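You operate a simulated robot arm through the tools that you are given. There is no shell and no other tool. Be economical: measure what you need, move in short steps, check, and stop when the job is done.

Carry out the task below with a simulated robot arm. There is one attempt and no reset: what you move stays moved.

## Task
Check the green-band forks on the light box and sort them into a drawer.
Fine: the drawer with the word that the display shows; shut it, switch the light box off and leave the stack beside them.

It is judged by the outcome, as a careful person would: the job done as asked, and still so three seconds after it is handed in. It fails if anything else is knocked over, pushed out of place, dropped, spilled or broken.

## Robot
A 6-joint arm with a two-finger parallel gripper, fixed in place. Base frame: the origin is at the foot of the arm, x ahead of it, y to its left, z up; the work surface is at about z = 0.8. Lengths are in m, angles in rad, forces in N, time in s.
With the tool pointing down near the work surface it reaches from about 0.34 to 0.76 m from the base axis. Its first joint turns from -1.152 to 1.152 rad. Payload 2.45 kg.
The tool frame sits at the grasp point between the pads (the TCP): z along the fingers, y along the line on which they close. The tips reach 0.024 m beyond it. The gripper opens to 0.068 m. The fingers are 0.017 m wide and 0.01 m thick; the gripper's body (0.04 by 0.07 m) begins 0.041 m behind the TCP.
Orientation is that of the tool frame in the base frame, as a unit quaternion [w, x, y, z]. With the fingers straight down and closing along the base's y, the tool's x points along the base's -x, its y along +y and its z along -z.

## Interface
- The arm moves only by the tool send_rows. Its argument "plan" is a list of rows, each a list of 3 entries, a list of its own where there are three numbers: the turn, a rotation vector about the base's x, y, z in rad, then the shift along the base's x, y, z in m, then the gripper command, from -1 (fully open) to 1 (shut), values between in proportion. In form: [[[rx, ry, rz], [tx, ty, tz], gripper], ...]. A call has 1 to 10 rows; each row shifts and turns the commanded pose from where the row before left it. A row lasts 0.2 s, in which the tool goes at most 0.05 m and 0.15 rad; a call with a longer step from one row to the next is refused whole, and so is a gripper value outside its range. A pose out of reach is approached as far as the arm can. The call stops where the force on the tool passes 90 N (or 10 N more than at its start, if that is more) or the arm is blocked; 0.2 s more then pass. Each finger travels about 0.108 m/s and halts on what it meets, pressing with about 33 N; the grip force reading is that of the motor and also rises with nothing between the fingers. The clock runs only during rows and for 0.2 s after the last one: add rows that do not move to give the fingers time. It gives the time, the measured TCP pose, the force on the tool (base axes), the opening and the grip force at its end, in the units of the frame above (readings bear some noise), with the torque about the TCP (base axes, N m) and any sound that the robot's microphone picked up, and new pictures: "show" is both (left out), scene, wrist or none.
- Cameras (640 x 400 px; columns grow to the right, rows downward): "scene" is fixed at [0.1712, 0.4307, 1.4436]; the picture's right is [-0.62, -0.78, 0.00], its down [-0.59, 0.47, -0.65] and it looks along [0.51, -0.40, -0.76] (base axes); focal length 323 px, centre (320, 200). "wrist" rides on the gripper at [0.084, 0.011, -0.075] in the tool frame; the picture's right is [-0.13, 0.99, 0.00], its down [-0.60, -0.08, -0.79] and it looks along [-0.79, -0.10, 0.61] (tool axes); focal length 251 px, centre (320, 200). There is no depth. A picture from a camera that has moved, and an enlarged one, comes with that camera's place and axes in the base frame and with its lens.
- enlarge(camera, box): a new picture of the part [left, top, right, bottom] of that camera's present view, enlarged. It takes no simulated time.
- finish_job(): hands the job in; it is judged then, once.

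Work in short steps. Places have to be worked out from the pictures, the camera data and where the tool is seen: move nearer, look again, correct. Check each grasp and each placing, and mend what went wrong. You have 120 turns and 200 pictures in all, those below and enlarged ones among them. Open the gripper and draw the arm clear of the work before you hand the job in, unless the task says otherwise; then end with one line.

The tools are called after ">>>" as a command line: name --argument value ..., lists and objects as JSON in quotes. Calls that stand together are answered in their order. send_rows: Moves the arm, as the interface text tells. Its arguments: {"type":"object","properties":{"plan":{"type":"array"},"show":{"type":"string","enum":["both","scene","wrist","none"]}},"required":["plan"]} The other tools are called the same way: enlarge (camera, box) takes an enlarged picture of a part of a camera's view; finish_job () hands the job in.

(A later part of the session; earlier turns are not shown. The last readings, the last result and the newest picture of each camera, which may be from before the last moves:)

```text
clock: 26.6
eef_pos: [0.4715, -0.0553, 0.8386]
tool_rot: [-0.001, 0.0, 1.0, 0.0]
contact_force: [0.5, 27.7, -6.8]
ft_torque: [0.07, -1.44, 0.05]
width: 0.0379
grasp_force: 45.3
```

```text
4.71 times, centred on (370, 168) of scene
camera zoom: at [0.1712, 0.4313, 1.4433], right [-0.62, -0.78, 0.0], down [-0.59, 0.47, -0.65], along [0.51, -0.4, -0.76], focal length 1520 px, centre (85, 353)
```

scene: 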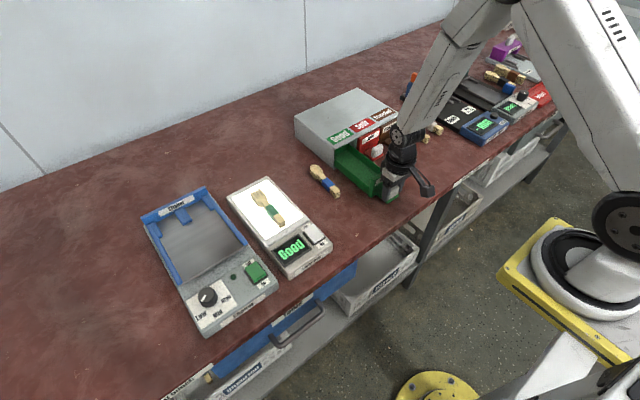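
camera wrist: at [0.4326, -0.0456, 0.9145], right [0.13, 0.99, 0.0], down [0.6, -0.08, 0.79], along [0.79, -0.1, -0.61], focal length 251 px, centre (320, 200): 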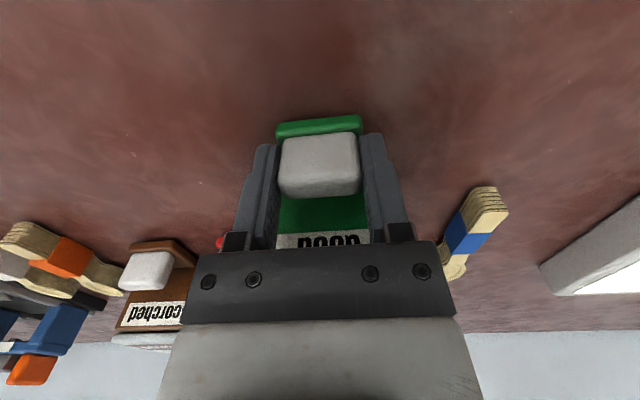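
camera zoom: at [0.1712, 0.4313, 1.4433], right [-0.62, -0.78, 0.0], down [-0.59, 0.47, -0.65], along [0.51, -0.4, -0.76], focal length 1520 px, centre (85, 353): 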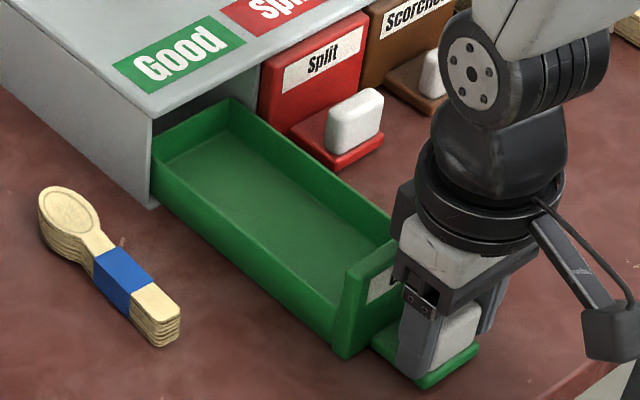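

Back wall is near the mouth now; that is enough. Releasing the knob and rising to look.

>>> send_rows --plan '[[[0, 0, 0], [0, 0.0015, 0], 1], [[0, 0, 0], [0, 0, 0], -1], [[0, 0, 0], [0, 0, 0], -1], [[0, 0, 0], [0, 0, 0.04], -1], [[0, 0, 0], [0, 0, 0.05], -1], [[0, 0, 0], [0.0, 0, 0.05], -1], [[0, 0, 0], [0, 0, 0], -1]]'

```text
clock: 28.2
eef_pos: [0.4725, -0.0549, 0.9817]
tool_rot: [0.0, 0.0, 1.0, 0.0]
contact_force: [0.1, 0.4, -0.3]
ft_torque: [-0.03, -0.01, 0.0]
width: 0.0679
grasp_force: 0.0
camera wrist: at [0.3892, -0.0438, 1.0568], right [0.13, 0.99, 0.0], down [0.6, -0.08, 0.79], along [0.79, -0.1, -0.61], focal length 251 px, centre (320, 200)
```

scene: 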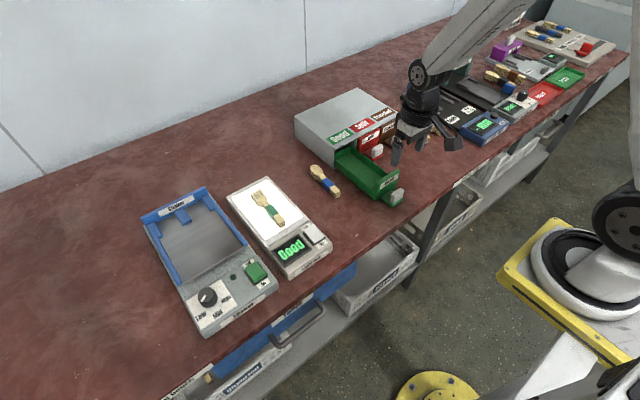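
wrist: 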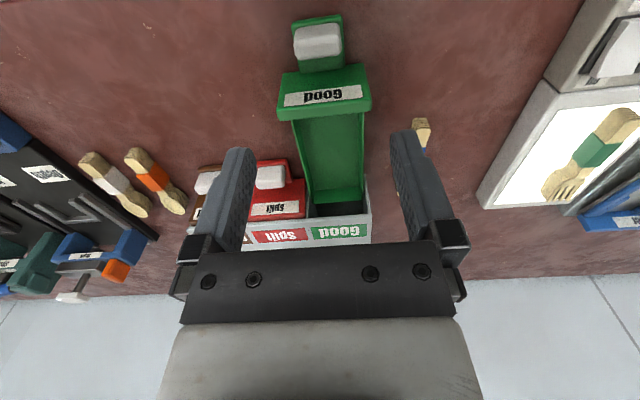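

>>> enlarge --camera "wrist" --box '[230, 0, 430, 250]'

>>> enlarge --camera "scene" --box '[320, 120, 420, 215]'

```text
1.60 times, centred on (330, 125) of wrist
camera zoom: at [0.3892, -0.0438, 1.0568], right [0.13, 0.99, 0.0], down [0.6, -0.08, 0.79], along [0.79, -0.1, -0.61], focal length 402 px, centre (304, 320)
```

zoom: 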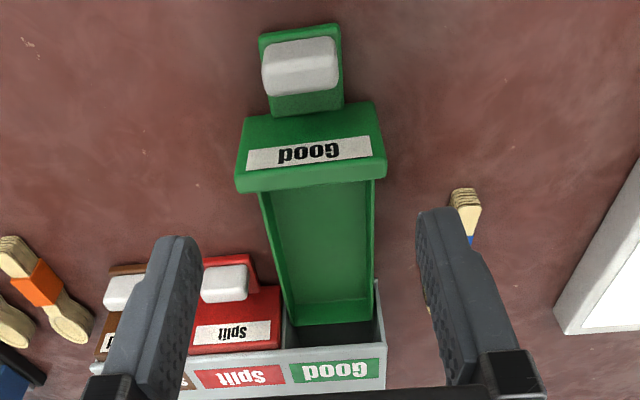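

```text
4.21 times, centred on (370, 168) of scene
camera zoom: at [0.1711, 0.4307, 1.4436], right [-0.62, -0.78, 0.0], down [-0.59, 0.47, -0.65], along [0.51, -0.4, -0.76], focal length 1360 px, centre (110, 337)
```

zoom: 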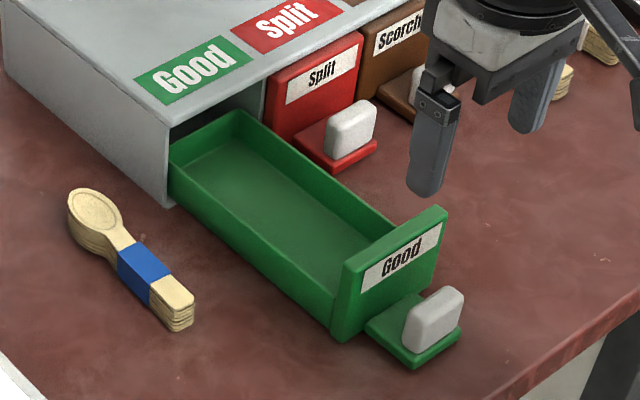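

The Good drawer interior spans roughly x 0.508–0.68, but only ~0.146 m is outside the cabinet for a 0.135 m fork. I'll regrip the knob and pull 14 mm more for margin.

>>> send_rows --plan '[[[0, 0, 0], [0, 0, -0.05], -1], [[0, 0, 0], [0, 0, -0.05], -1], [[0, 0, 0], [0, 0, -0.04], -1], [[0, 0, 0], [0, 0, 0], 1], [[0, 0, 0], [0, 0, 0], 1], [[0, 0, 0], [-0.005, 0, 0], 1], [[0, 0, 0], [-0.005, 0, 0], 1], [[0, 0, 0], [-0.004, 0, 0], 1], [[0, 0, 0], [0, 0, 0], 1]]' --show "scene"

```text
clock: 30.2
eef_pos: [0.4662, -0.0564, 0.8401]
tool_rot: [0.01, 0.0, 1.0, -0.002]
contact_force: [37.1, 9.4, -22.0]
ft_torque: [0.71, -0.16, -0.21]
width: 0.0377
grasp_force: 44.9
```

scene: 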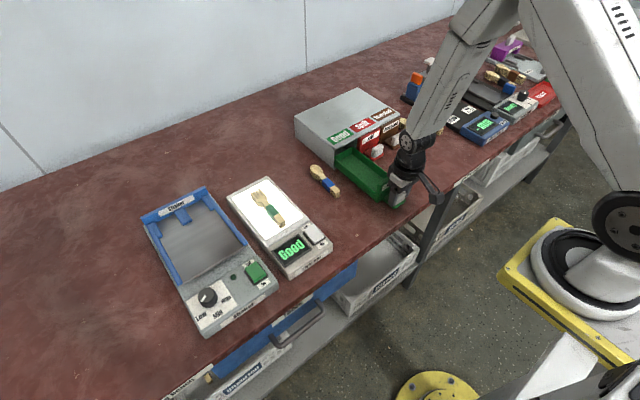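

Stop reached (37 N) after ~6 mm: fully open. Relieving, releasing, and rising.

>>> send_rows --plan '[[[0, 0, 0], [0.007, 0, 0], 1], [[0, 0, 0], [0, 0, 0], -1], [[0, 0, 0], [0, 0, 0], -1], [[0, 0, 0], [0, 0, 0.04], -1], [[0, 0, 0], [0, 0, 0.05], -1], [[0, 0, 0], [0.0, 0, 0.05], -1], [[0, 0, 0], [-0.03, 0, 0.04], -1], [[0, 0, 0], [-0.03, 0.0, 0.0], -1], [[0, 0, 0], [0, 0, 0], -1]]' --show "wrist"

>>> enlarge --camera "wrist" --box '[250, 30, 400, 240]'

```text
clock: 32.2
eef_pos: [0.4071, -0.058, 1.0194]
tool_rot: [-0.001, 0.0, 1.0, -0.001]
contact_force: [-0.3, -0.8, 0.5]
ft_torque: [0.0, -0.01, 0.0]
width: 0.0681
grasp_force: 0.2
camera wrist: at [0.3228, -0.0471, 1.0948], right [0.13, 0.99, 0.0], down [0.6, -0.08, 0.79], along [0.79, -0.1, -0.61], focal length 251 px, centre (320, 200)
```

wrist: 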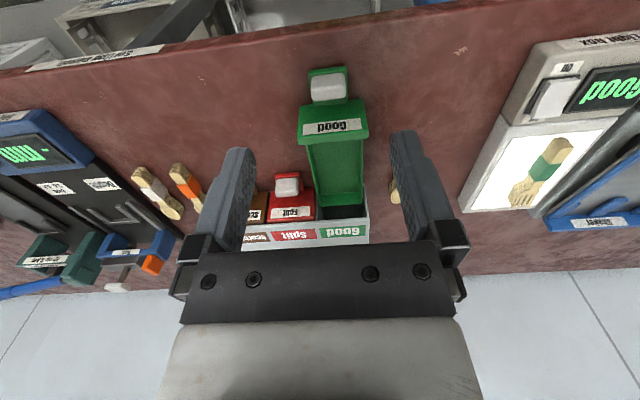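

```text
1.90 times, centred on (325, 135) of wrist
camera zoom: at [0.3228, -0.0471, 1.0948], right [0.13, 0.99, 0.0], down [0.6, -0.08, 0.79], along [0.79, -0.1, -0.61], focal length 479 px, centre (310, 324)
```

zoom: 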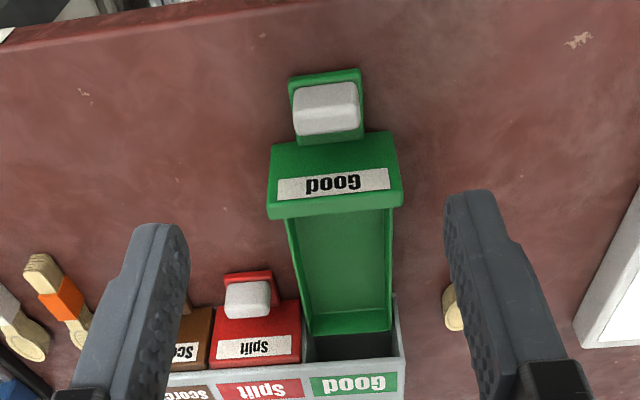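

The drawer is fully open: usable gap x≈0.504–0.654, centre y≈-0.0545. Going back to the fork on the light box at the pose where I released it (0.615, 0.2276).

>>> send_rows --plan '[[[0, 0, 0], [0.026, 0.0357, 0], -0.5], [[0, 0, 0], [0.026, 0.0357, 0], -0.5], [[0, 0, 0], [0.026, 0.0357, 0], -0.5], [[0, 0, 0], [0.026, 0.0357, 0], -0.5], [[0, 0, 0], [0.026, 0.0357, 0], -0.5], [[0, 0, 0], [0.026, 0.0357, 0], -0.5], [[0, 0, 0], [0.026, 0.0357, 0], -0.5], [[0, 0, 0], [0.025, 0.0357, 0], -0.5], [[0, 0, 0], [0, 0, -0.04], -0.5], [[0, 0, 0], [0, 0, -0.04], -0.5]]'

```text
clock: 34.4
eef_pos: [0.6144, 0.2288, 0.9435]
tool_rot: [-0.001, 0.0, 1.0, 0.0]
contact_force: [0.0, 0.3, -0.6]
ft_torque: [-0.03, -0.02, 0.0]
width: 0.0509
grasp_force: 0.1
camera wrist: at [0.5298, 0.2397, 1.0174], right [0.13, 0.99, 0.0], down [0.6, -0.08, 0.79], along [0.79, -0.1, -0.61], focal length 251 px, centre (320, 200)
```

scene: 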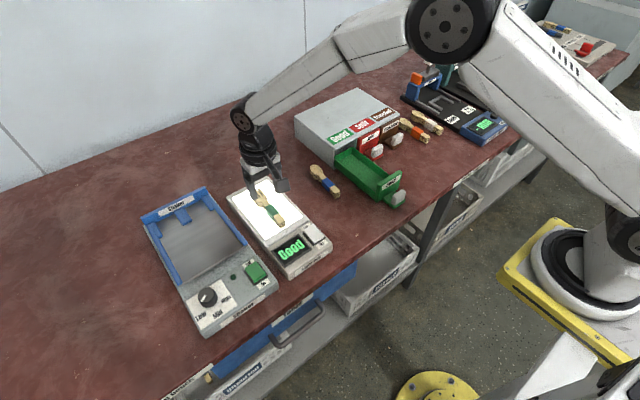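
wrist: 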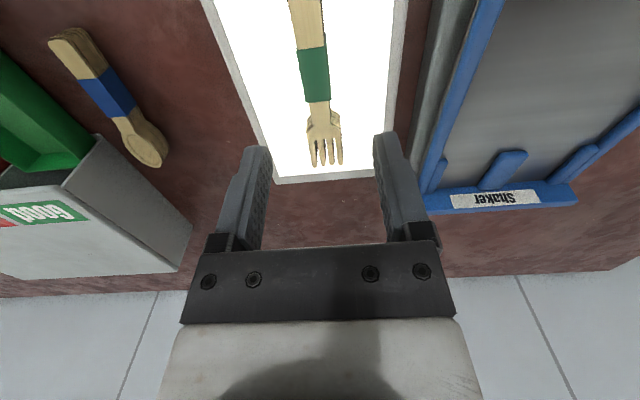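

The fork sits with about -0.03 yaw, centre near y=0.2257. Aligning, descending to 0.866 and gripping.

>>> send_rows --plan '[[[0, 0, -0.03], [0, -0.003, -0.04], -0.5], [[0, 0, 0], [0, 0, -0.025], -0.5], [[0, 0, 0], [0, 0, -0.0115], -0.5], [[0, 0, 0], [0, 0, 0], 1], [[0, 0, 0], [0, 0, 0], 1], [[0, 0, 0], [0, 0, 0], 1]]' --show "wrist"

```text
clock: 35.8
eef_pos: [0.6127, 0.2265, 0.8643]
tool_rot: [0.0, 0.015, 1.0, 0.0]
contact_force: [0.1, -0.2, -0.2]
ft_torque: [0.0, 0.01, -0.01]
width: 0.0144
grasp_force: 32.7
camera wrist: at [0.5292, 0.239, 0.939], right [0.16, 0.99, 0.0], down [0.6, -0.1, 0.79], along [0.78, -0.13, -0.61], focal length 251 px, centre (320, 200)
```

wrist: 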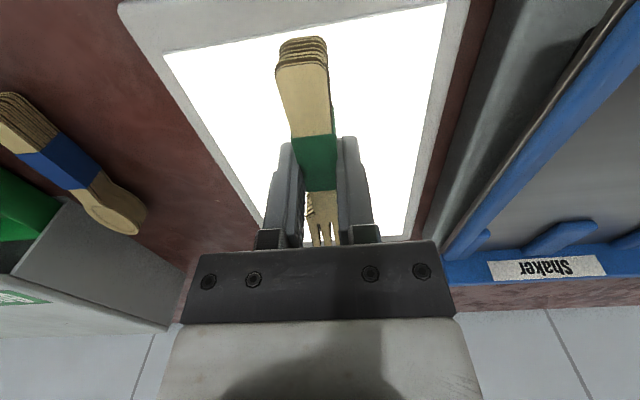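

Held again (14.4 mm). Lifting and carrying to above the open drawer at (0.558, -0.0545).

>>> send_rows --plan '[[[0, 0, 0], [0, 0, 0.03], 1], [[0, 0, 0], [0, 0, 0.04], 1], [[0, 0, 0], [0, 0, 0.04], 1], [[0, 0, 0.03], [-0.01, -0.043, 0], 1], [[0, 0, 0], [-0.01, -0.048, 0], 1], [[0, 0, 0], [-0.01, -0.048, 0], 1], [[0, 0, 0], [-0.01, -0.048, 0], 1], [[0, 0, 0], [-0.01, -0.048, 0], 1], [[0, 0, 0], [-0.005, -0.046, 0], 1], [[0, 0, 0], [0, 0, 0], 1]]'

```text
clock: 38.0
eef_pos: [0.5565, -0.0539, 0.9735]
tool_rot: [0.0, 0.0, 1.0, 0.0]
contact_force: [0.8, -0.1, -1.3]
ft_torque: [-0.04, 0.01, 0.03]
width: 0.0147
grasp_force: 33.0
camera wrist: at [0.473, -0.0436, 1.0487], right [0.13, 0.99, 0.0], down [0.6, -0.08, 0.79], along [0.79, -0.1, -0.61], focal length 251 px, centre (320, 200)
```

scene: 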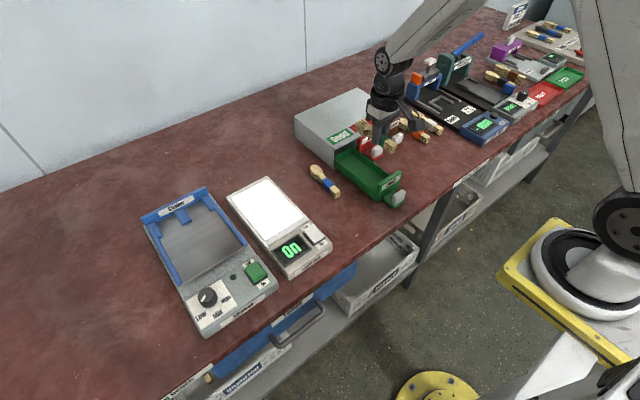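
wrist: 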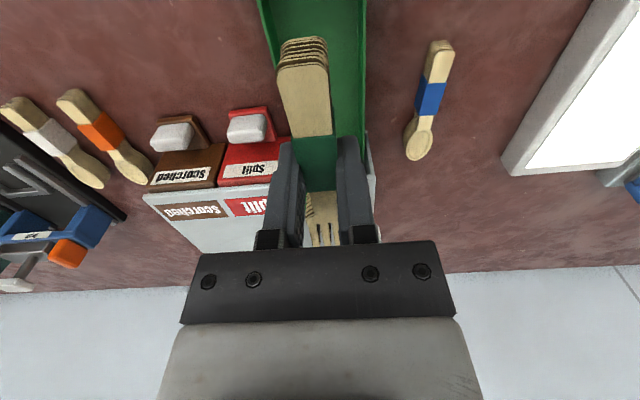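

In place above the drawer. Lowering to z≈0.922, just above the front panel height, to check fit.

>>> send_rows --plan '[[[0, 0, 0], [0, 0, -0.03], 1], [[0, 0, 0], [0, 0, -0.021], 1], [[0, 0, 0], [0, 0, 0], 1]]'

>>> enlarge --camera "scene" --box '[320, 110, 420, 215]'

```text
clock: 38.8
eef_pos: [0.5576, -0.0537, 0.9225]
tool_rot: [0.0, -0.001, 1.0, 0.001]
contact_force: [-0.8, 0.7, -0.2]
ft_torque: [-0.02, 0.0, 0.0]
width: 0.0149
grasp_force: 33.0
camera wrist: at [0.4741, -0.0439, 0.9982], right [0.13, 0.99, 0.0], down [0.6, -0.08, 0.79], along [0.79, -0.1, -0.61], focal length 251 px, centre (320, 200)
```

scene: 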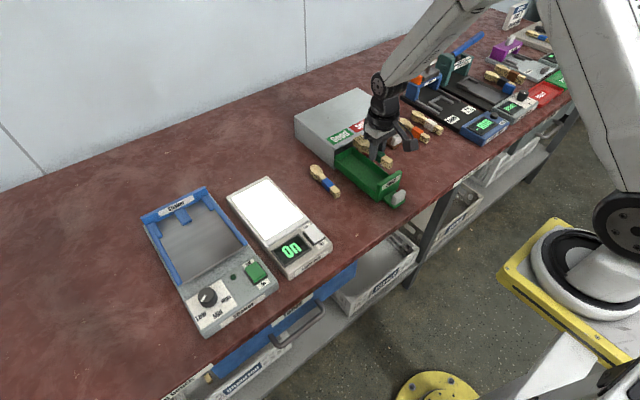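
wrist: 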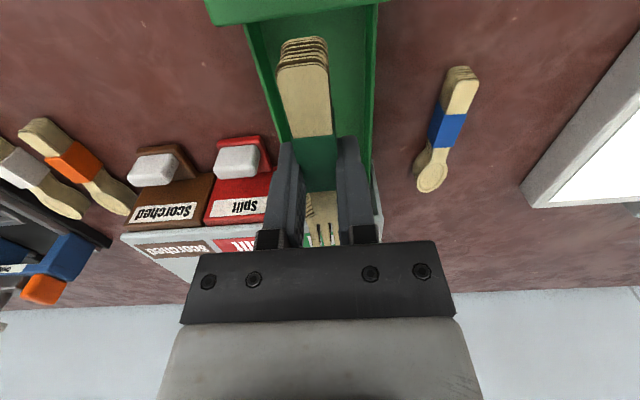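

```text
3.81 times, centred on (370, 162) of scene
camera zoom: at [0.1712, 0.4307, 1.4436], right [-0.62, -0.78, 0.0], down [-0.59, 0.47, -0.65], along [0.51, -0.4, -0.76], focal length 1230 px, centre (130, 343)
```

zoom: 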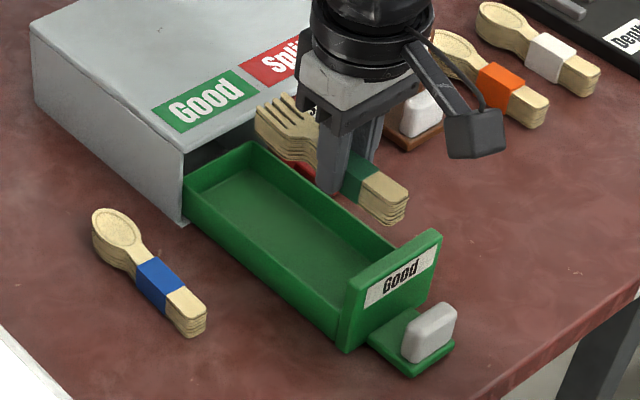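

Scene estimate: fork spans x≈0.513–0.638, within the gap of 0.504–0.654. Lowering into the drawer.

>>> send_rows --plan '[[[0, 0, 0], [0, 0, -0.02], 1], [[0, 0, 0], [0, 0, -0.02], 1], [[0, 0, 0], [0, 0, -0.02], 1], [[0, 0, 0], [0, 0, -0.01], 1], [[0, 0, 0], [0, 0, 0], 1]]'

>>> enlarge --camera "scene" --box '[320, 110, 420, 215]'

```text
clock: 40.0
eef_pos: [0.5601, -0.0527, 0.8536]
tool_rot: [0.002, 0.0, 1.0, 0.0]
contact_force: [2.9, -1.1, 21.8]
ft_torque: [0.0, -0.87, -0.03]
width: 0.0146
grasp_force: 33.1
camera wrist: at [0.4765, -0.0432, 0.9278], right [0.13, 0.99, 0.0], down [0.6, -0.08, 0.8], along [0.79, -0.1, -0.6], focal length 251 px, centre (320, 200)
```

scene: 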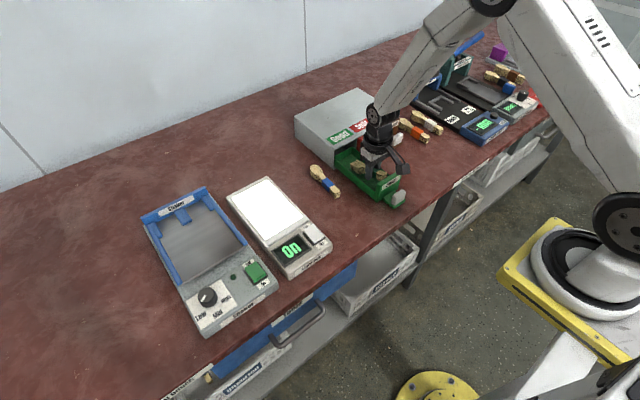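
wrist: 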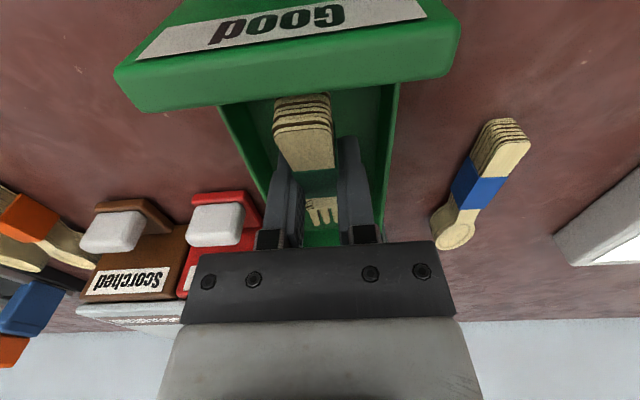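

```text
3.81 times, centred on (370, 162) of scene
camera zoom: at [0.1708, 0.4307, 1.4436], right [-0.62, -0.78, 0.0], down [-0.59, 0.47, -0.65], along [0.51, -0.4, -0.76], focal length 1230 px, centre (130, 343)
```

zoom: 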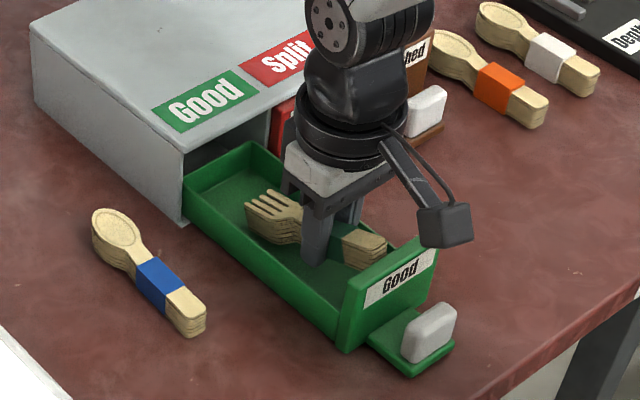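

Contact of 22 N at z=0.8536, and the handle appears to have tilted up slightly in the grip. I'll inspect.

>>> enlarge --camera "wrist" --box '[220, 60, 420, 260]'

>>> enlarge --camera "scene" --box '[360, 140, 410, 190]'

```text
2.00 times, centred on (320, 160) of wrist
camera zoom: at [0.4765, -0.0432, 0.9278], right [0.13, 0.99, 0.0], down [0.6, -0.08, 0.8], along [0.79, -0.1, -0.6], focal length 503 px, centre (320, 280)
```

zoom: 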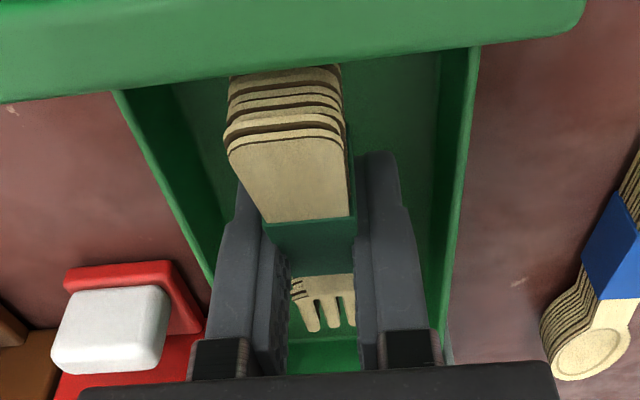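

```text
8.00 times, centred on (385, 165) of scene
camera zoom: at [0.1708, 0.4307, 1.4436], right [-0.62, -0.78, 0.0], down [-0.59, 0.47, -0.65], along [0.51, -0.4, -0.76], focal length 2584 px, centre (-200, 480)
```

zoom: 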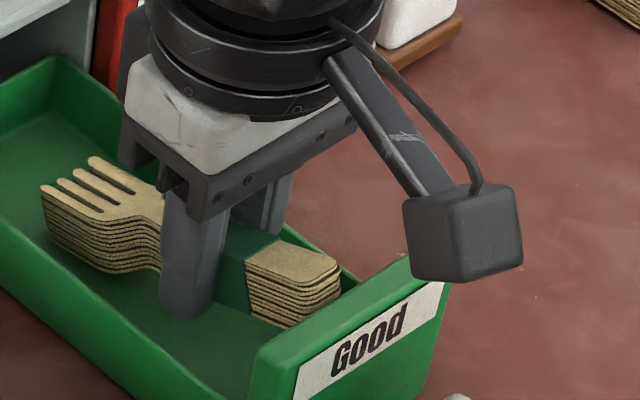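

The fork tilted with handle up — the handle end evidently brushed the front panel while descending. I'll raise 6 mm, shift 14 mm away from the panel, and check.

>>> send_rows --plan '[[[0, 0, 0], [0, 0, 0.008], 1], [[0, 0, 0], [0.007, 0, 0], 1], [[0, 0, 0], [0.007, 0, 0], 1], [[0, 0, 0], [0, 0, 0], 1]]'

>>> enlarge --camera "scene" --box '[340, 130, 420, 210]'

>>> enlarge --camera "wrist" --box '[220, 60, 420, 260]'

```text
clock: 41.0
eef_pos: [0.5721, -0.0539, 0.8605]
tool_rot: [-0.001, 0.0, 1.0, -0.001]
contact_force: [0.6, -0.1, -0.4]
ft_torque: [-0.04, 0.01, -0.02]
width: 0.0144
grasp_force: 32.6
camera wrist: at [0.489, -0.0438, 0.9354], right [0.13, 0.99, 0.0], down [0.61, -0.08, 0.79], along [0.79, -0.1, -0.61], focal length 251 px, centre (320, 200)
```

scene: 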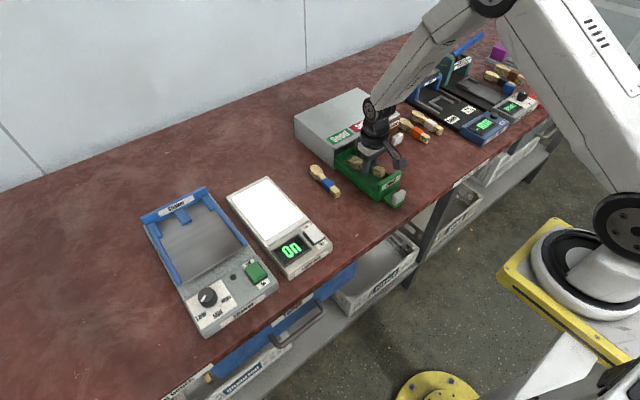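
wrist: 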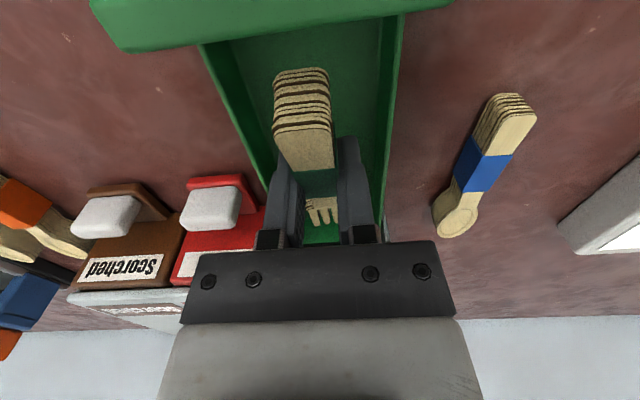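

```text
5.00 times, centred on (380, 170) of scene
camera zoom: at [0.1712, 0.4307, 1.4436], right [-0.62, -0.78, 0.0], down [-0.59, 0.47, -0.65], along [0.51, -0.4, -0.76], focal length 1615 px, centre (20, 350)
```

zoom: 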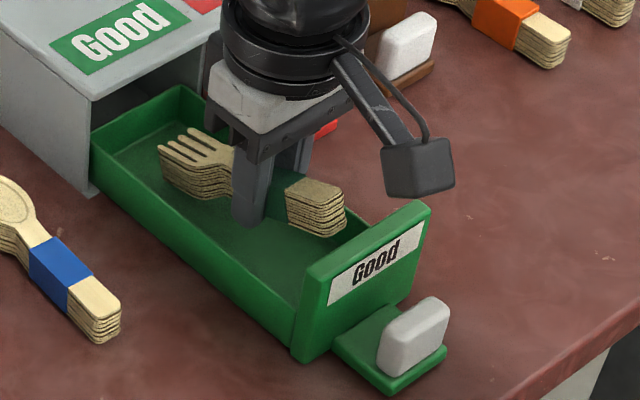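

```text
2.00 times, centred on (320, 160) of wrist
camera zoom: at [0.489, -0.0438, 0.9354], right [0.13, 0.99, 0.0], down [0.61, -0.08, 0.79], along [0.79, -0.1, -0.61], focal length 503 px, centre (320, 280)
```

zoom: 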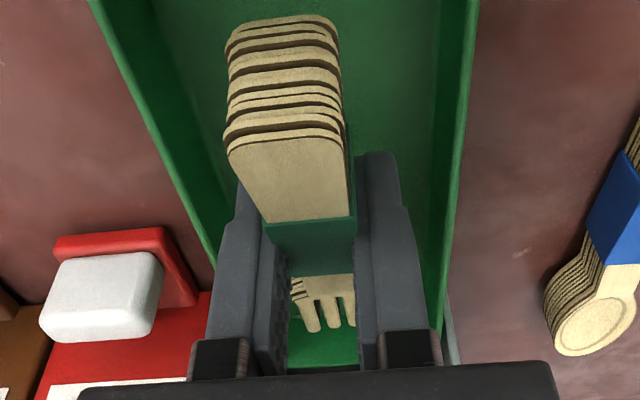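

The stack is clear of the panel but tilted in the grip, tines down. Lowering gently lets the floor level it against the tines.

>>> send_rows --plan '[[[0, 0, 0], [0, 0, -0.007], 1], [[0, 0, 0], [0, 0, -0.003], 1], [[0, 0, 0], [0, 0, -0.003], 1], [[0, 0, 0], [0, 0, -0.003], 1], [[0, 0, 0], [0, 0, -0.003], 1], [[0, 0, 0], [0, 0, 0], 1]]'

>>> enlarge --camera "scene" --box '[340, 130, 420, 210]'

```text
clock: 42.4
eef_pos: [0.573, -0.0543, 0.8418]
tool_rot: [0.001, 0.001, 1.0, 0.0]
contact_force: [1.5, -1.3, 10.9]
ft_torque: [0.12, -0.73, -0.07]
width: 0.0143
grasp_force: 33.1
camera wrist: at [0.4887, -0.0434, 0.9168], right [0.13, 0.99, 0.0], down [0.6, -0.08, 0.79], along [0.79, -0.1, -0.61], focal length 251 px, centre (320, 200)
```

scene: 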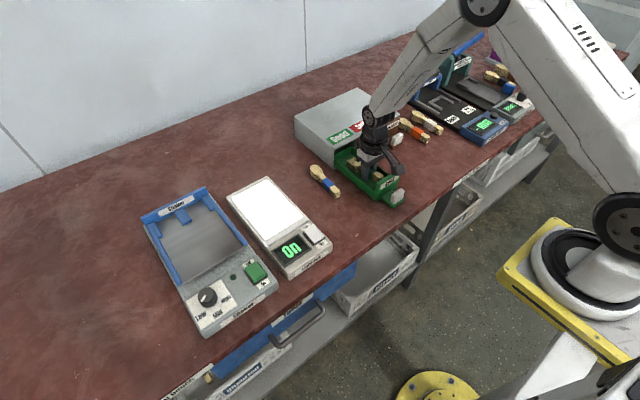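
wrist: 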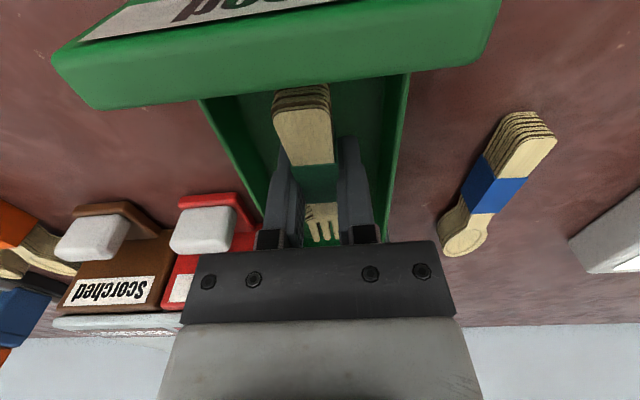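

```text
5.00 times, centred on (380, 170) of scene
camera zoom: at [0.1709, 0.4307, 1.4436], right [-0.62, -0.78, 0.0], down [-0.59, 0.47, -0.65], along [0.51, -0.4, -0.76], focal length 1615 px, centre (20, 350)
```

zoom: 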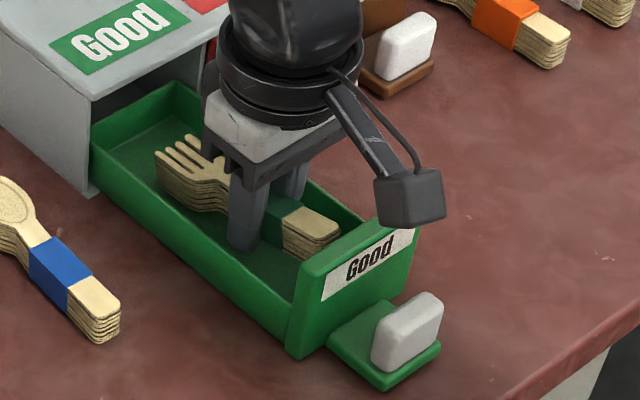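

Nearly level now. Down 2 mm more, then release.

>>> send_rows --plan '[[[0, 0, 0], [0, 0, -0.0025], 1], [[0, 0, 0], [0, 0, 0], 1], [[0, 0, 0], [0, 0, 0], -0.2], [[0, 0, 0], [0, 0, 0], -0.2], [[0, 0, 0], [0, 0, 0], -0.2]]'

>>> enlarge --camera "scene" --box '[340, 130, 420, 210]'

```text
clock: 43.6
eef_pos: [0.5722, -0.055, 0.838]
tool_rot: [0.0, 0.0, 1.0, 0.0]
contact_force: [0.0, 0.1, 0.4]
ft_torque: [0.01, -0.01, 0.01]
width: 0.0408
grasp_force: 0.0
camera wrist: at [0.4879, -0.0437, 0.9138], right [0.13, 0.99, 0.0], down [0.6, -0.08, 0.79], along [0.79, -0.1, -0.61], focal length 251 px, centre (320, 200)
```

scene: 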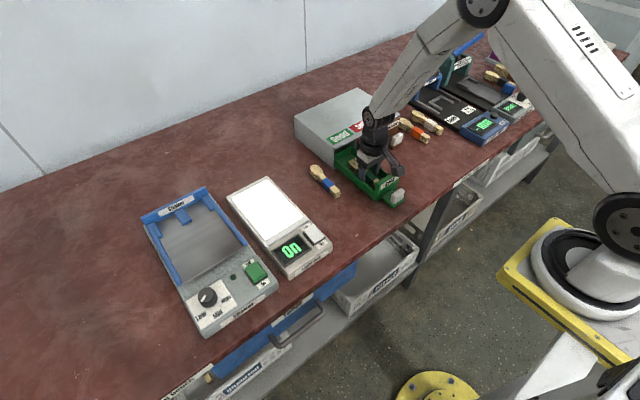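
wrist: 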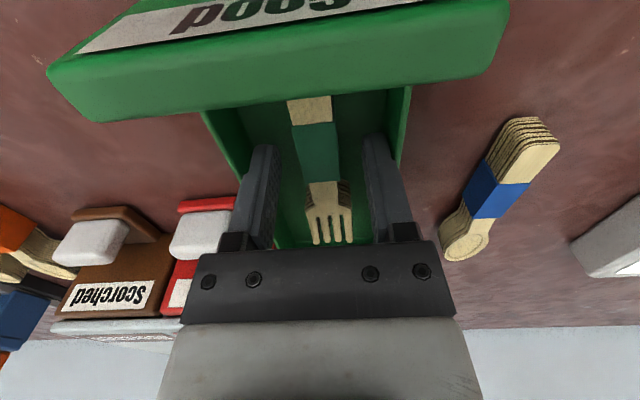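

```text
5.00 times, centred on (380, 170) of scene
camera zoom: at [0.1712, 0.4307, 1.4436], right [-0.62, -0.78, 0.0], down [-0.59, 0.47, -0.65], along [0.51, -0.4, -0.76], focal length 1615 px, centre (20, 350)
```

zoom: 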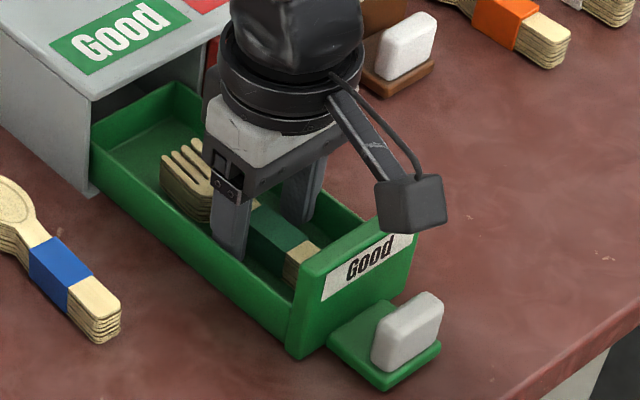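

The stack is down flat in the drawer. Rising straight up and backing off to look.

>>> send_rows --plan '[[[0, 0, 0], [0, 0, 0.03], -0.2], [[0, 0, 0], [0, 0, 0.05], -0.2], [[0, 0, 0], [0, 0, 0.05], -0.2], [[0, 0, 0], [-0.05, 0, 0.02], -1], [[0, 0, 0], [-0.05, 0, 0], -1], [[0, 0, 0], [-0.04, 0, 0], -1], [[0, 0, 0], [0, 0, 0], -1]]'

>>> enlarge --camera "scene" --box '[320, 120, 420, 215]'

>>> enlarge --camera "wrist" --box '[250, 20, 400, 240]'

```text
refused: row 4 steps farther than a row can; nothing moved
```

```text
4.21 times, centred on (370, 168) of scene
camera zoom: at [0.1712, 0.4307, 1.4436], right [-0.62, -0.78, 0.0], down [-0.59, 0.47, -0.65], along [0.51, -0.4, -0.76], focal length 1360 px, centre (110, 337)
```

zoom: 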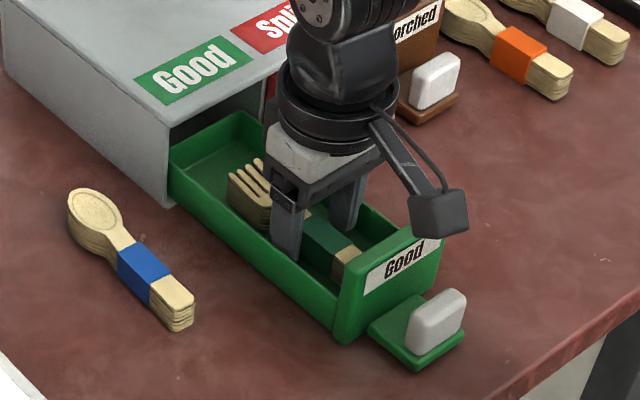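

```text
1.82 times, centred on (325, 130) of wrist
camera zoom: at [0.4879, -0.0437, 0.9138], right [0.13, 0.99, 0.0], down [0.6, -0.08, 0.79], along [0.79, -0.1, -0.61], focal length 457 px, centre (311, 327)
```

zoom: 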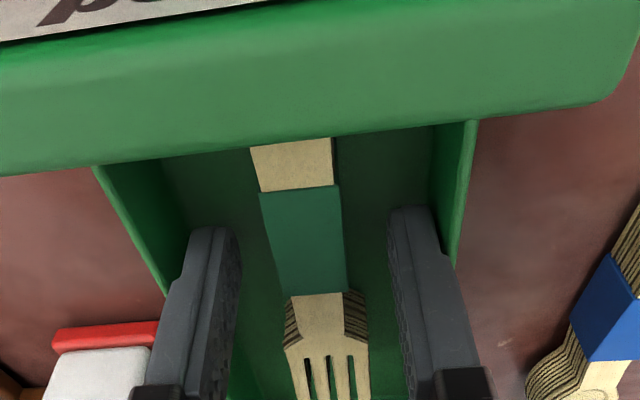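

The call was refused over one oversized step; resending with smaller ones.

>>> send_rows --plan '[[[0, 0, 0], [0, 0, 0.03], -0.2], [[0, 0, 0], [0, 0, 0.045], -0.2], [[0, 0, 0], [0, 0, 0.045], -0.2], [[0, 0, 0], [-0.045, 0, 0.015], -1], [[0, 0, 0], [-0.045, 0, 0], -1], [[0, 0, 0], [-0.04, 0, 0], -1], [[0, 0, 0], [0, 0, 0], -1]]'

>>> enlarge --camera "scene" --box '[320, 120, 420, 215]'

>>> enlarge --camera "wrist" --box '[250, 20, 400, 240]'

```text
clock: 45.2
eef_pos: [0.4418, -0.0559, 0.9753]
tool_rot: [0.0, -0.001, 1.0, 0.0]
contact_force: [-0.3, -0.1, -0.3]
ft_torque: [0.02, 0.01, 0.0]
width: 0.0679
grasp_force: 0.1
camera wrist: at [0.358, -0.0448, 1.0501], right [0.13, 0.99, 0.0], down [0.6, -0.08, 0.79], along [0.79, -0.1, -0.61], focal length 251 px, centre (320, 200)
```

scene: 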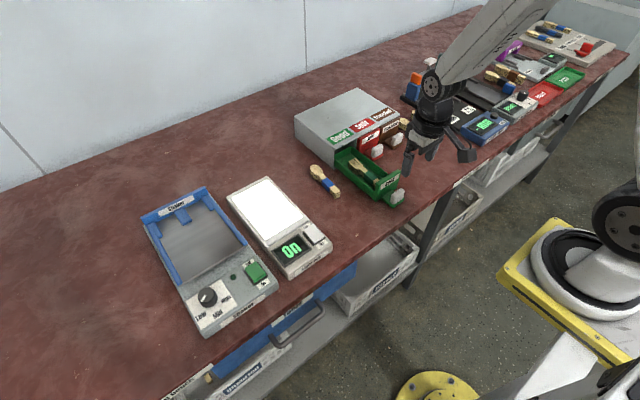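
wrist: 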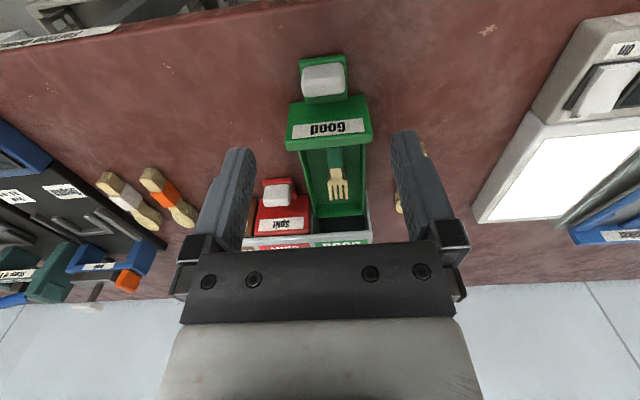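

```text
4.21 times, centred on (370, 168) of scene
camera zoom: at [0.1711, 0.4307, 1.4436], right [-0.62, -0.78, 0.0], down [-0.59, 0.47, -0.65], along [0.51, -0.4, -0.76], focal length 1360 px, centre (110, 337)
```

zoom: 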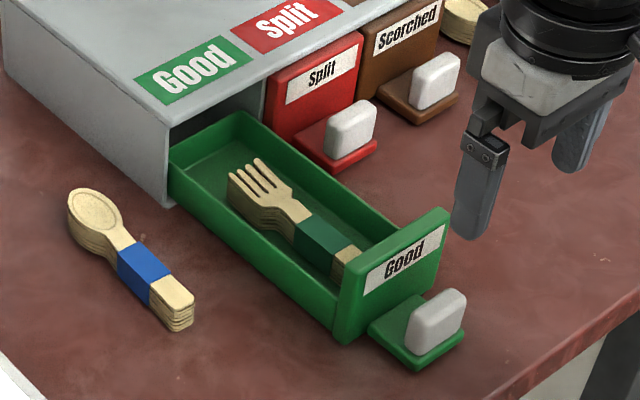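

```text
1.82 times, centred on (325, 130) of wrist
camera zoom: at [0.358, -0.0448, 1.0501], right [0.13, 0.99, 0.0], down [0.6, -0.08, 0.79], along [0.79, -0.1, -0.61], focal length 457 px, centre (311, 327)
```

zoom: 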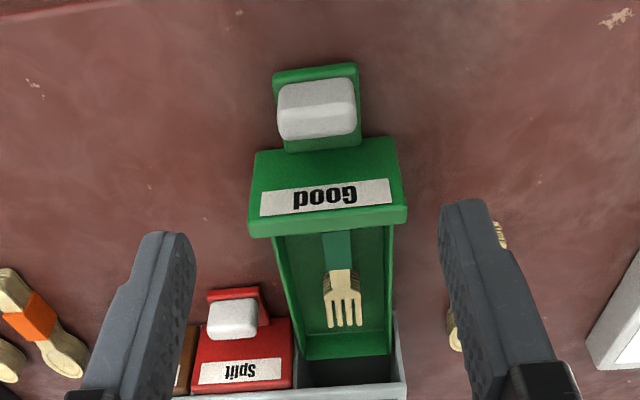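

The stack is intact and flat in the Good drawer. Gripping the knob (at about x=0.472) to push it shut.

>>> send_rows --plan '[[[0, 0, 0], [0.03, 0, 0], -1], [[0, 0, 0], [0, 0, -0.045], -1], [[0, 0, 0], [0, 0, -0.045], -1], [[0, 0, 0], [0, 0, -0.045], -1], [[0, 0, 0], [0, 0, 0], 1], [[0, 0, 0], [0, 0, 0], 1], [[0, 0, 0], [0.01, 0, 0], 1], [[0, 0, 0], [0.012, 0, 0], 1], [[0, 0, 0], [0.012, 0, 0], 1], [[0, 0, 0], [0.012, 0, 0], 1]]'

```text
clock: 47.4
eef_pos: [0.5178, -0.0549, 0.8398]
tool_rot: [0.002, 0.0, 1.0, 0.0]
contact_force: [-0.5, -36.5, -3.8]
ft_torque: [-0.33, -0.45, 0.41]
width: 0.0379
grasp_force: 44.6
camera wrist: at [0.4348, -0.0454, 0.9144], right [0.13, 0.99, 0.0], down [0.6, -0.08, 0.79], along [0.79, -0.1, -0.61], focal length 251 px, centre (320, 200)
```

scene: 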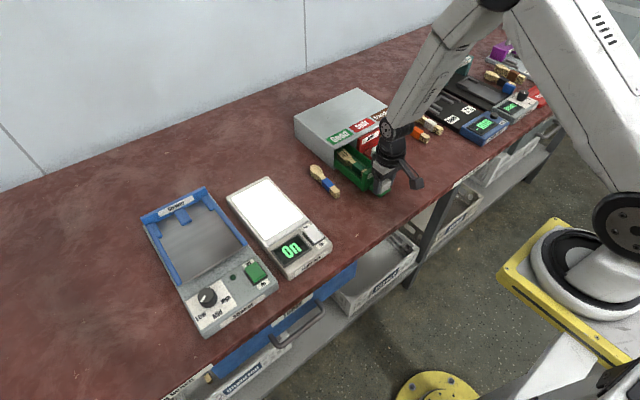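
wrist: 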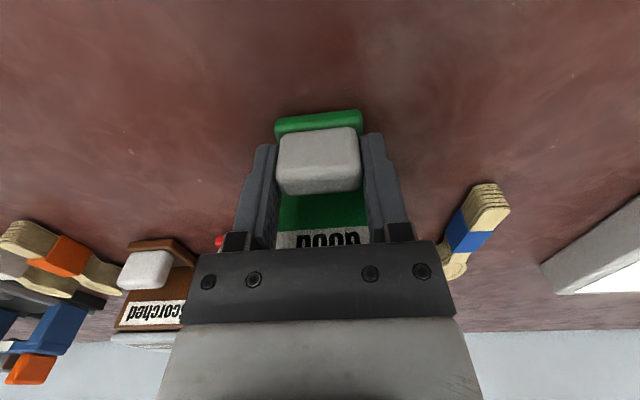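

Sliding well; easing the sideways load by 1.5 mm and continuing.

>>> send_rows --plan '[[[0, 0, 0], [0.01, -0.0015, 0], 1], [[0, 0, 0], [0.015, 0, 0], 1], [[0, 0, 0], [0.015, 0, 0], 1], [[0, 0, 0], [0.015, 0, 0], 1], [[0, 0, 0], [0.015, 0, 0], 1], [[0, 0, 0], [0.015, 0, 0], 1], [[0, 0, 0], [0.01, 0, 0], 1], [[0, 0, 0], [0.005, 0, 0], 1], [[0, 0, 0], [0, 0, 0], 1]]'

```text
clock: 49.4
eef_pos: [0.6199, -0.056, 0.839]
tool_rot: [0.0, 0.002, 1.0, 0.0]
contact_force: [-0.1, -15.9, 14.6]
ft_torque: [-0.15, 1.1, -0.44]
width: 0.0379
grasp_force: 45.5
camera wrist: at [0.5352, -0.0455, 0.9145], right [0.13, 0.99, 0.0], down [0.6, -0.08, 0.79], along [0.79, -0.1, -0.61], focal length 251 px, centre (320, 200)
```

scene: 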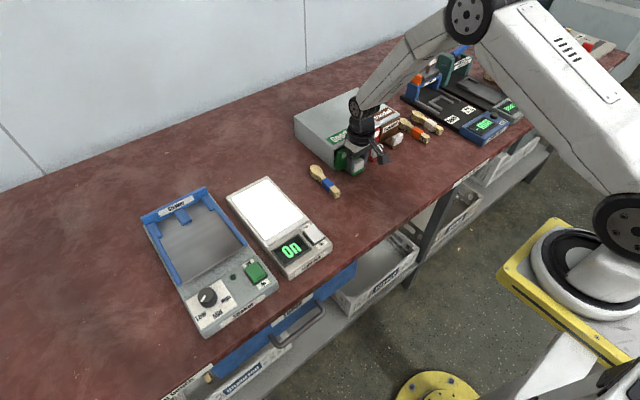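
wrist: 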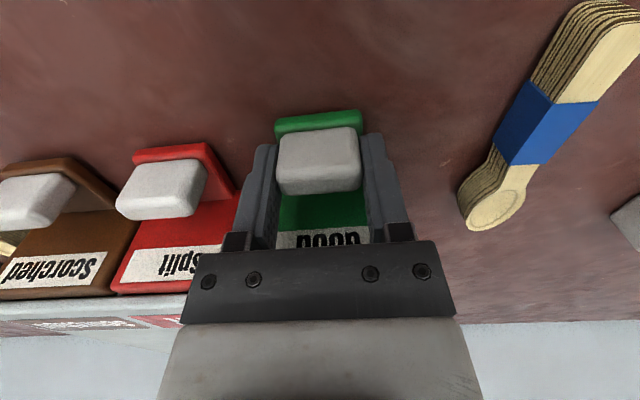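

A few mm remain; pushing in 2 mm steps until resistance.

>>> send_rows --plan '[[[0, 0, 0], [0.003, 0, 0], 1], [[0, 0, 0], [0.002, 0, 0], 1], [[0, 0, 0], [0, 0, 0], 1]]' --show "none"

>>> enlarge --camera "wrist" --box '[100, 100, 460, 340]'

```text
clock: 50.2
eef_pos: [0.6234, -0.0556, 0.8396]
tool_rot: [0.001, 0.0, 1.0, 0.0]
contact_force: [-1.0, -17.1, 7.9]
ft_torque: [0.08, -0.37, -0.45]
width: 0.0379
grasp_force: 45.0
```

```text
1.67 times, centred on (280, 220) of wrist
camera zoom: at [0.5399, -0.0455, 0.9145], right [0.13, 0.99, 0.0], down [0.6, -0.08, 0.79], along [0.79, -0.1, -0.61], focal length 419 px, centre (387, 167)
```

zoom: 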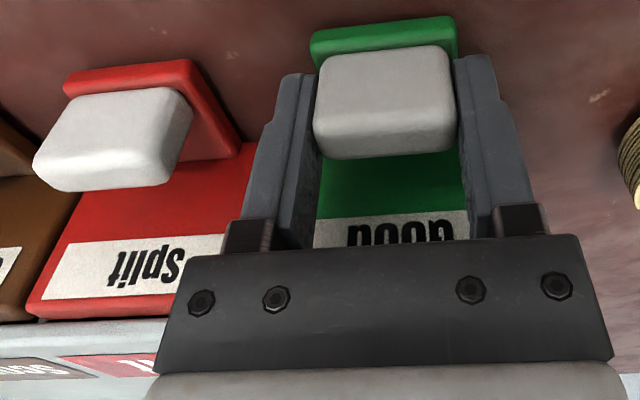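

>>> send_rows --plan '[[[0, 0, 0], [0.002, 0, 0], 1], [[0, 0, 0], [0.002, 0, 0], 1], [[0, 0, 0], [0, 0, 0], 1]]' --show "none"

```text
clock: 51.0
eef_pos: [0.6266, -0.0561, 0.8393]
tool_rot: [-0.001, 0.0, 1.0, 0.0]
contact_force: [1.2, -17.8, 4.4]
ft_torque: [0.09, -0.6, -0.27]
width: 0.038
grasp_force: 44.2
```

No end resistance yet; continuing in 1.5 mm steps.

>>> send_rows --plan '[[[0, 0, 0], [0.0015, 0, 0], 1], [[0, 0, 0], [0.0015, 0, 0], 1], [[0, 0, 0], [0, 0, 0], 1]]' --show "scene"

>>> enlarge --camera "scene" --box '[310, 90, 410, 190]'

```text
clock: 51.8
eef_pos: [0.6278, -0.0572, 0.8386]
tool_rot: [-0.002, 0.0, 1.0, 0.0]
contact_force: [-21.2, -16.5, 22.8]
ft_torque: [-0.28, 0.29, 0.08]
width: 0.038
grasp_force: 44.8
```

scene: 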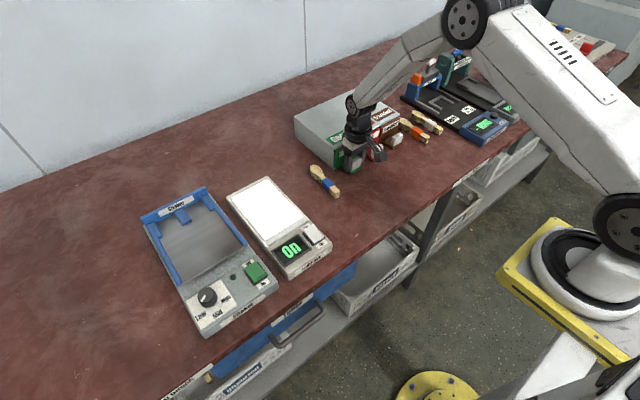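

```text
4.00 times, centred on (360, 140) of scene
camera zoom: at [0.1702, 0.4303, 1.4438], right [-0.62, -0.78, 0.0], down [-0.59, 0.47, -0.65], along [0.51, -0.4, -0.76], focal length 1292 px, centre (160, 440)
```

zoom: 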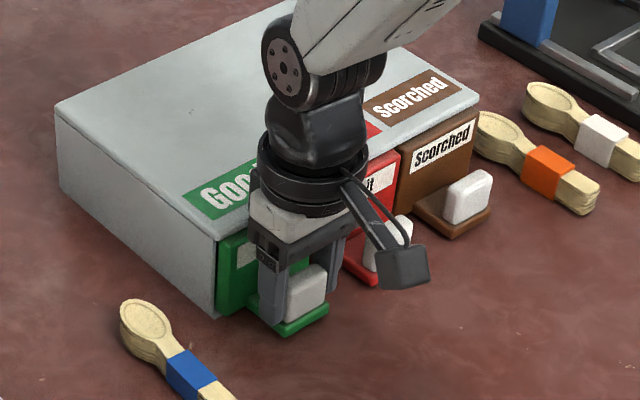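

End resistance of -21 N: shut. Relaxing, releasing and rising straight up.

>>> send_rows --plan '[[[0, 0, 0], [-0.0015, -0.001, 0], 1], [[0, 0, 0], [0, 0, 0], -1], [[0, 0, 0], [0, 0, 0], -1], [[0, 0, 0], [0, 0, 0.04], -1], [[0, 0, 0], [0, 0, 0.045], -1], [[0, 0, 0], [-0.02, 0.02, 0.03], -1], [[0, 0, 0], [-0.03, 0.035, 0], -1], [[0, 0, 0], [-0.03, 0.035, 0], 1], [[0, 0, 0], [-0.03, 0.035, 0], 1], [[0, 0, 0], [0, 0, 0], 1]]'

>>> enlarge --camera "scene" --box '[280, 80, 440, 210]'

>>> enlarge --camera "scene" --box '[250, 205, 340, 280]'

```text
clock: 54.0
eef_pos: [0.5206, 0.0712, 0.9539]
tool_rot: [-0.001, 0.001, 1.0, 0.0]
contact_force: [0.0, -0.2, 0.2]
ft_torque: [0.0, -0.01, 0.0]
width: 0.0
grasp_force: 23.7
camera wrist: at [0.4374, 0.0816, 1.0292], right [0.13, 0.99, 0.0], down [0.6, -0.08, 0.79], along [0.79, -0.1, -0.61], focal length 251 px, centre (320, 200)
```

scene: 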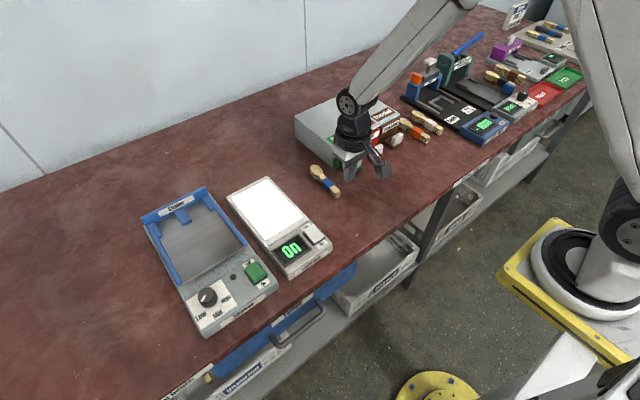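
wrist: 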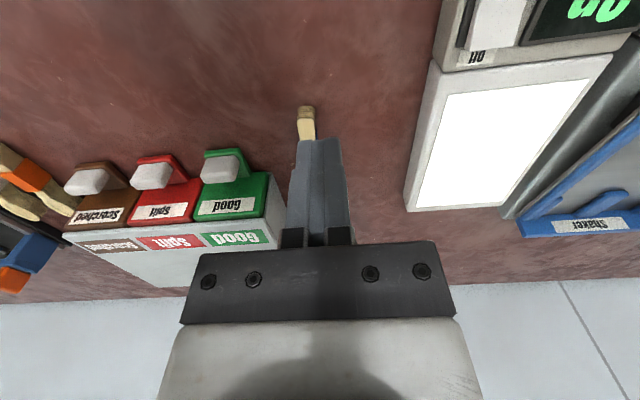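

```text
3.08 times, centred on (360, 145) of scene
camera zoom: at [0.1711, 0.4307, 1.4436], right [-0.62, -0.78, 0.0], down [-0.59, 0.47, -0.65], along [0.51, -0.4, -0.76], focal length 994 px, centre (197, 369)
```

zoom: 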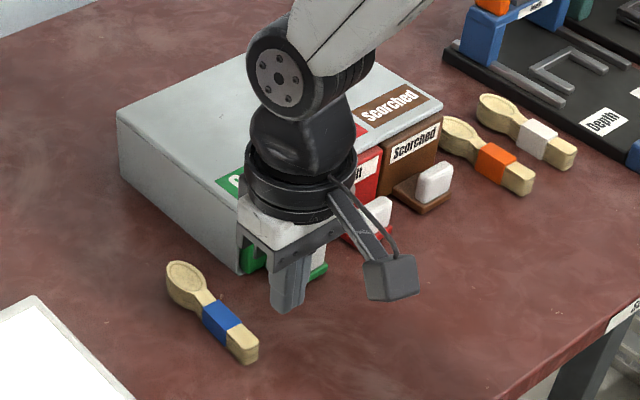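

```text
5.33 times, centred on (295, 242) of scene
camera zoom: at [0.1711, 0.4307, 1.4436], right [-0.62, -0.78, 0.0], down [-0.59, 0.47, -0.65], along [0.51, -0.4, -0.76], focal length 1723 px, centre (453, -27)
```

zoom: 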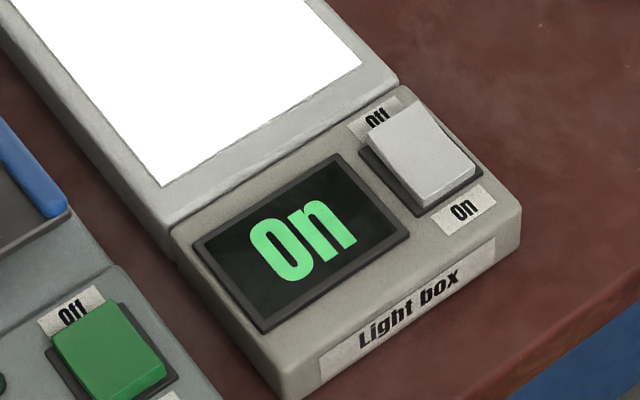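

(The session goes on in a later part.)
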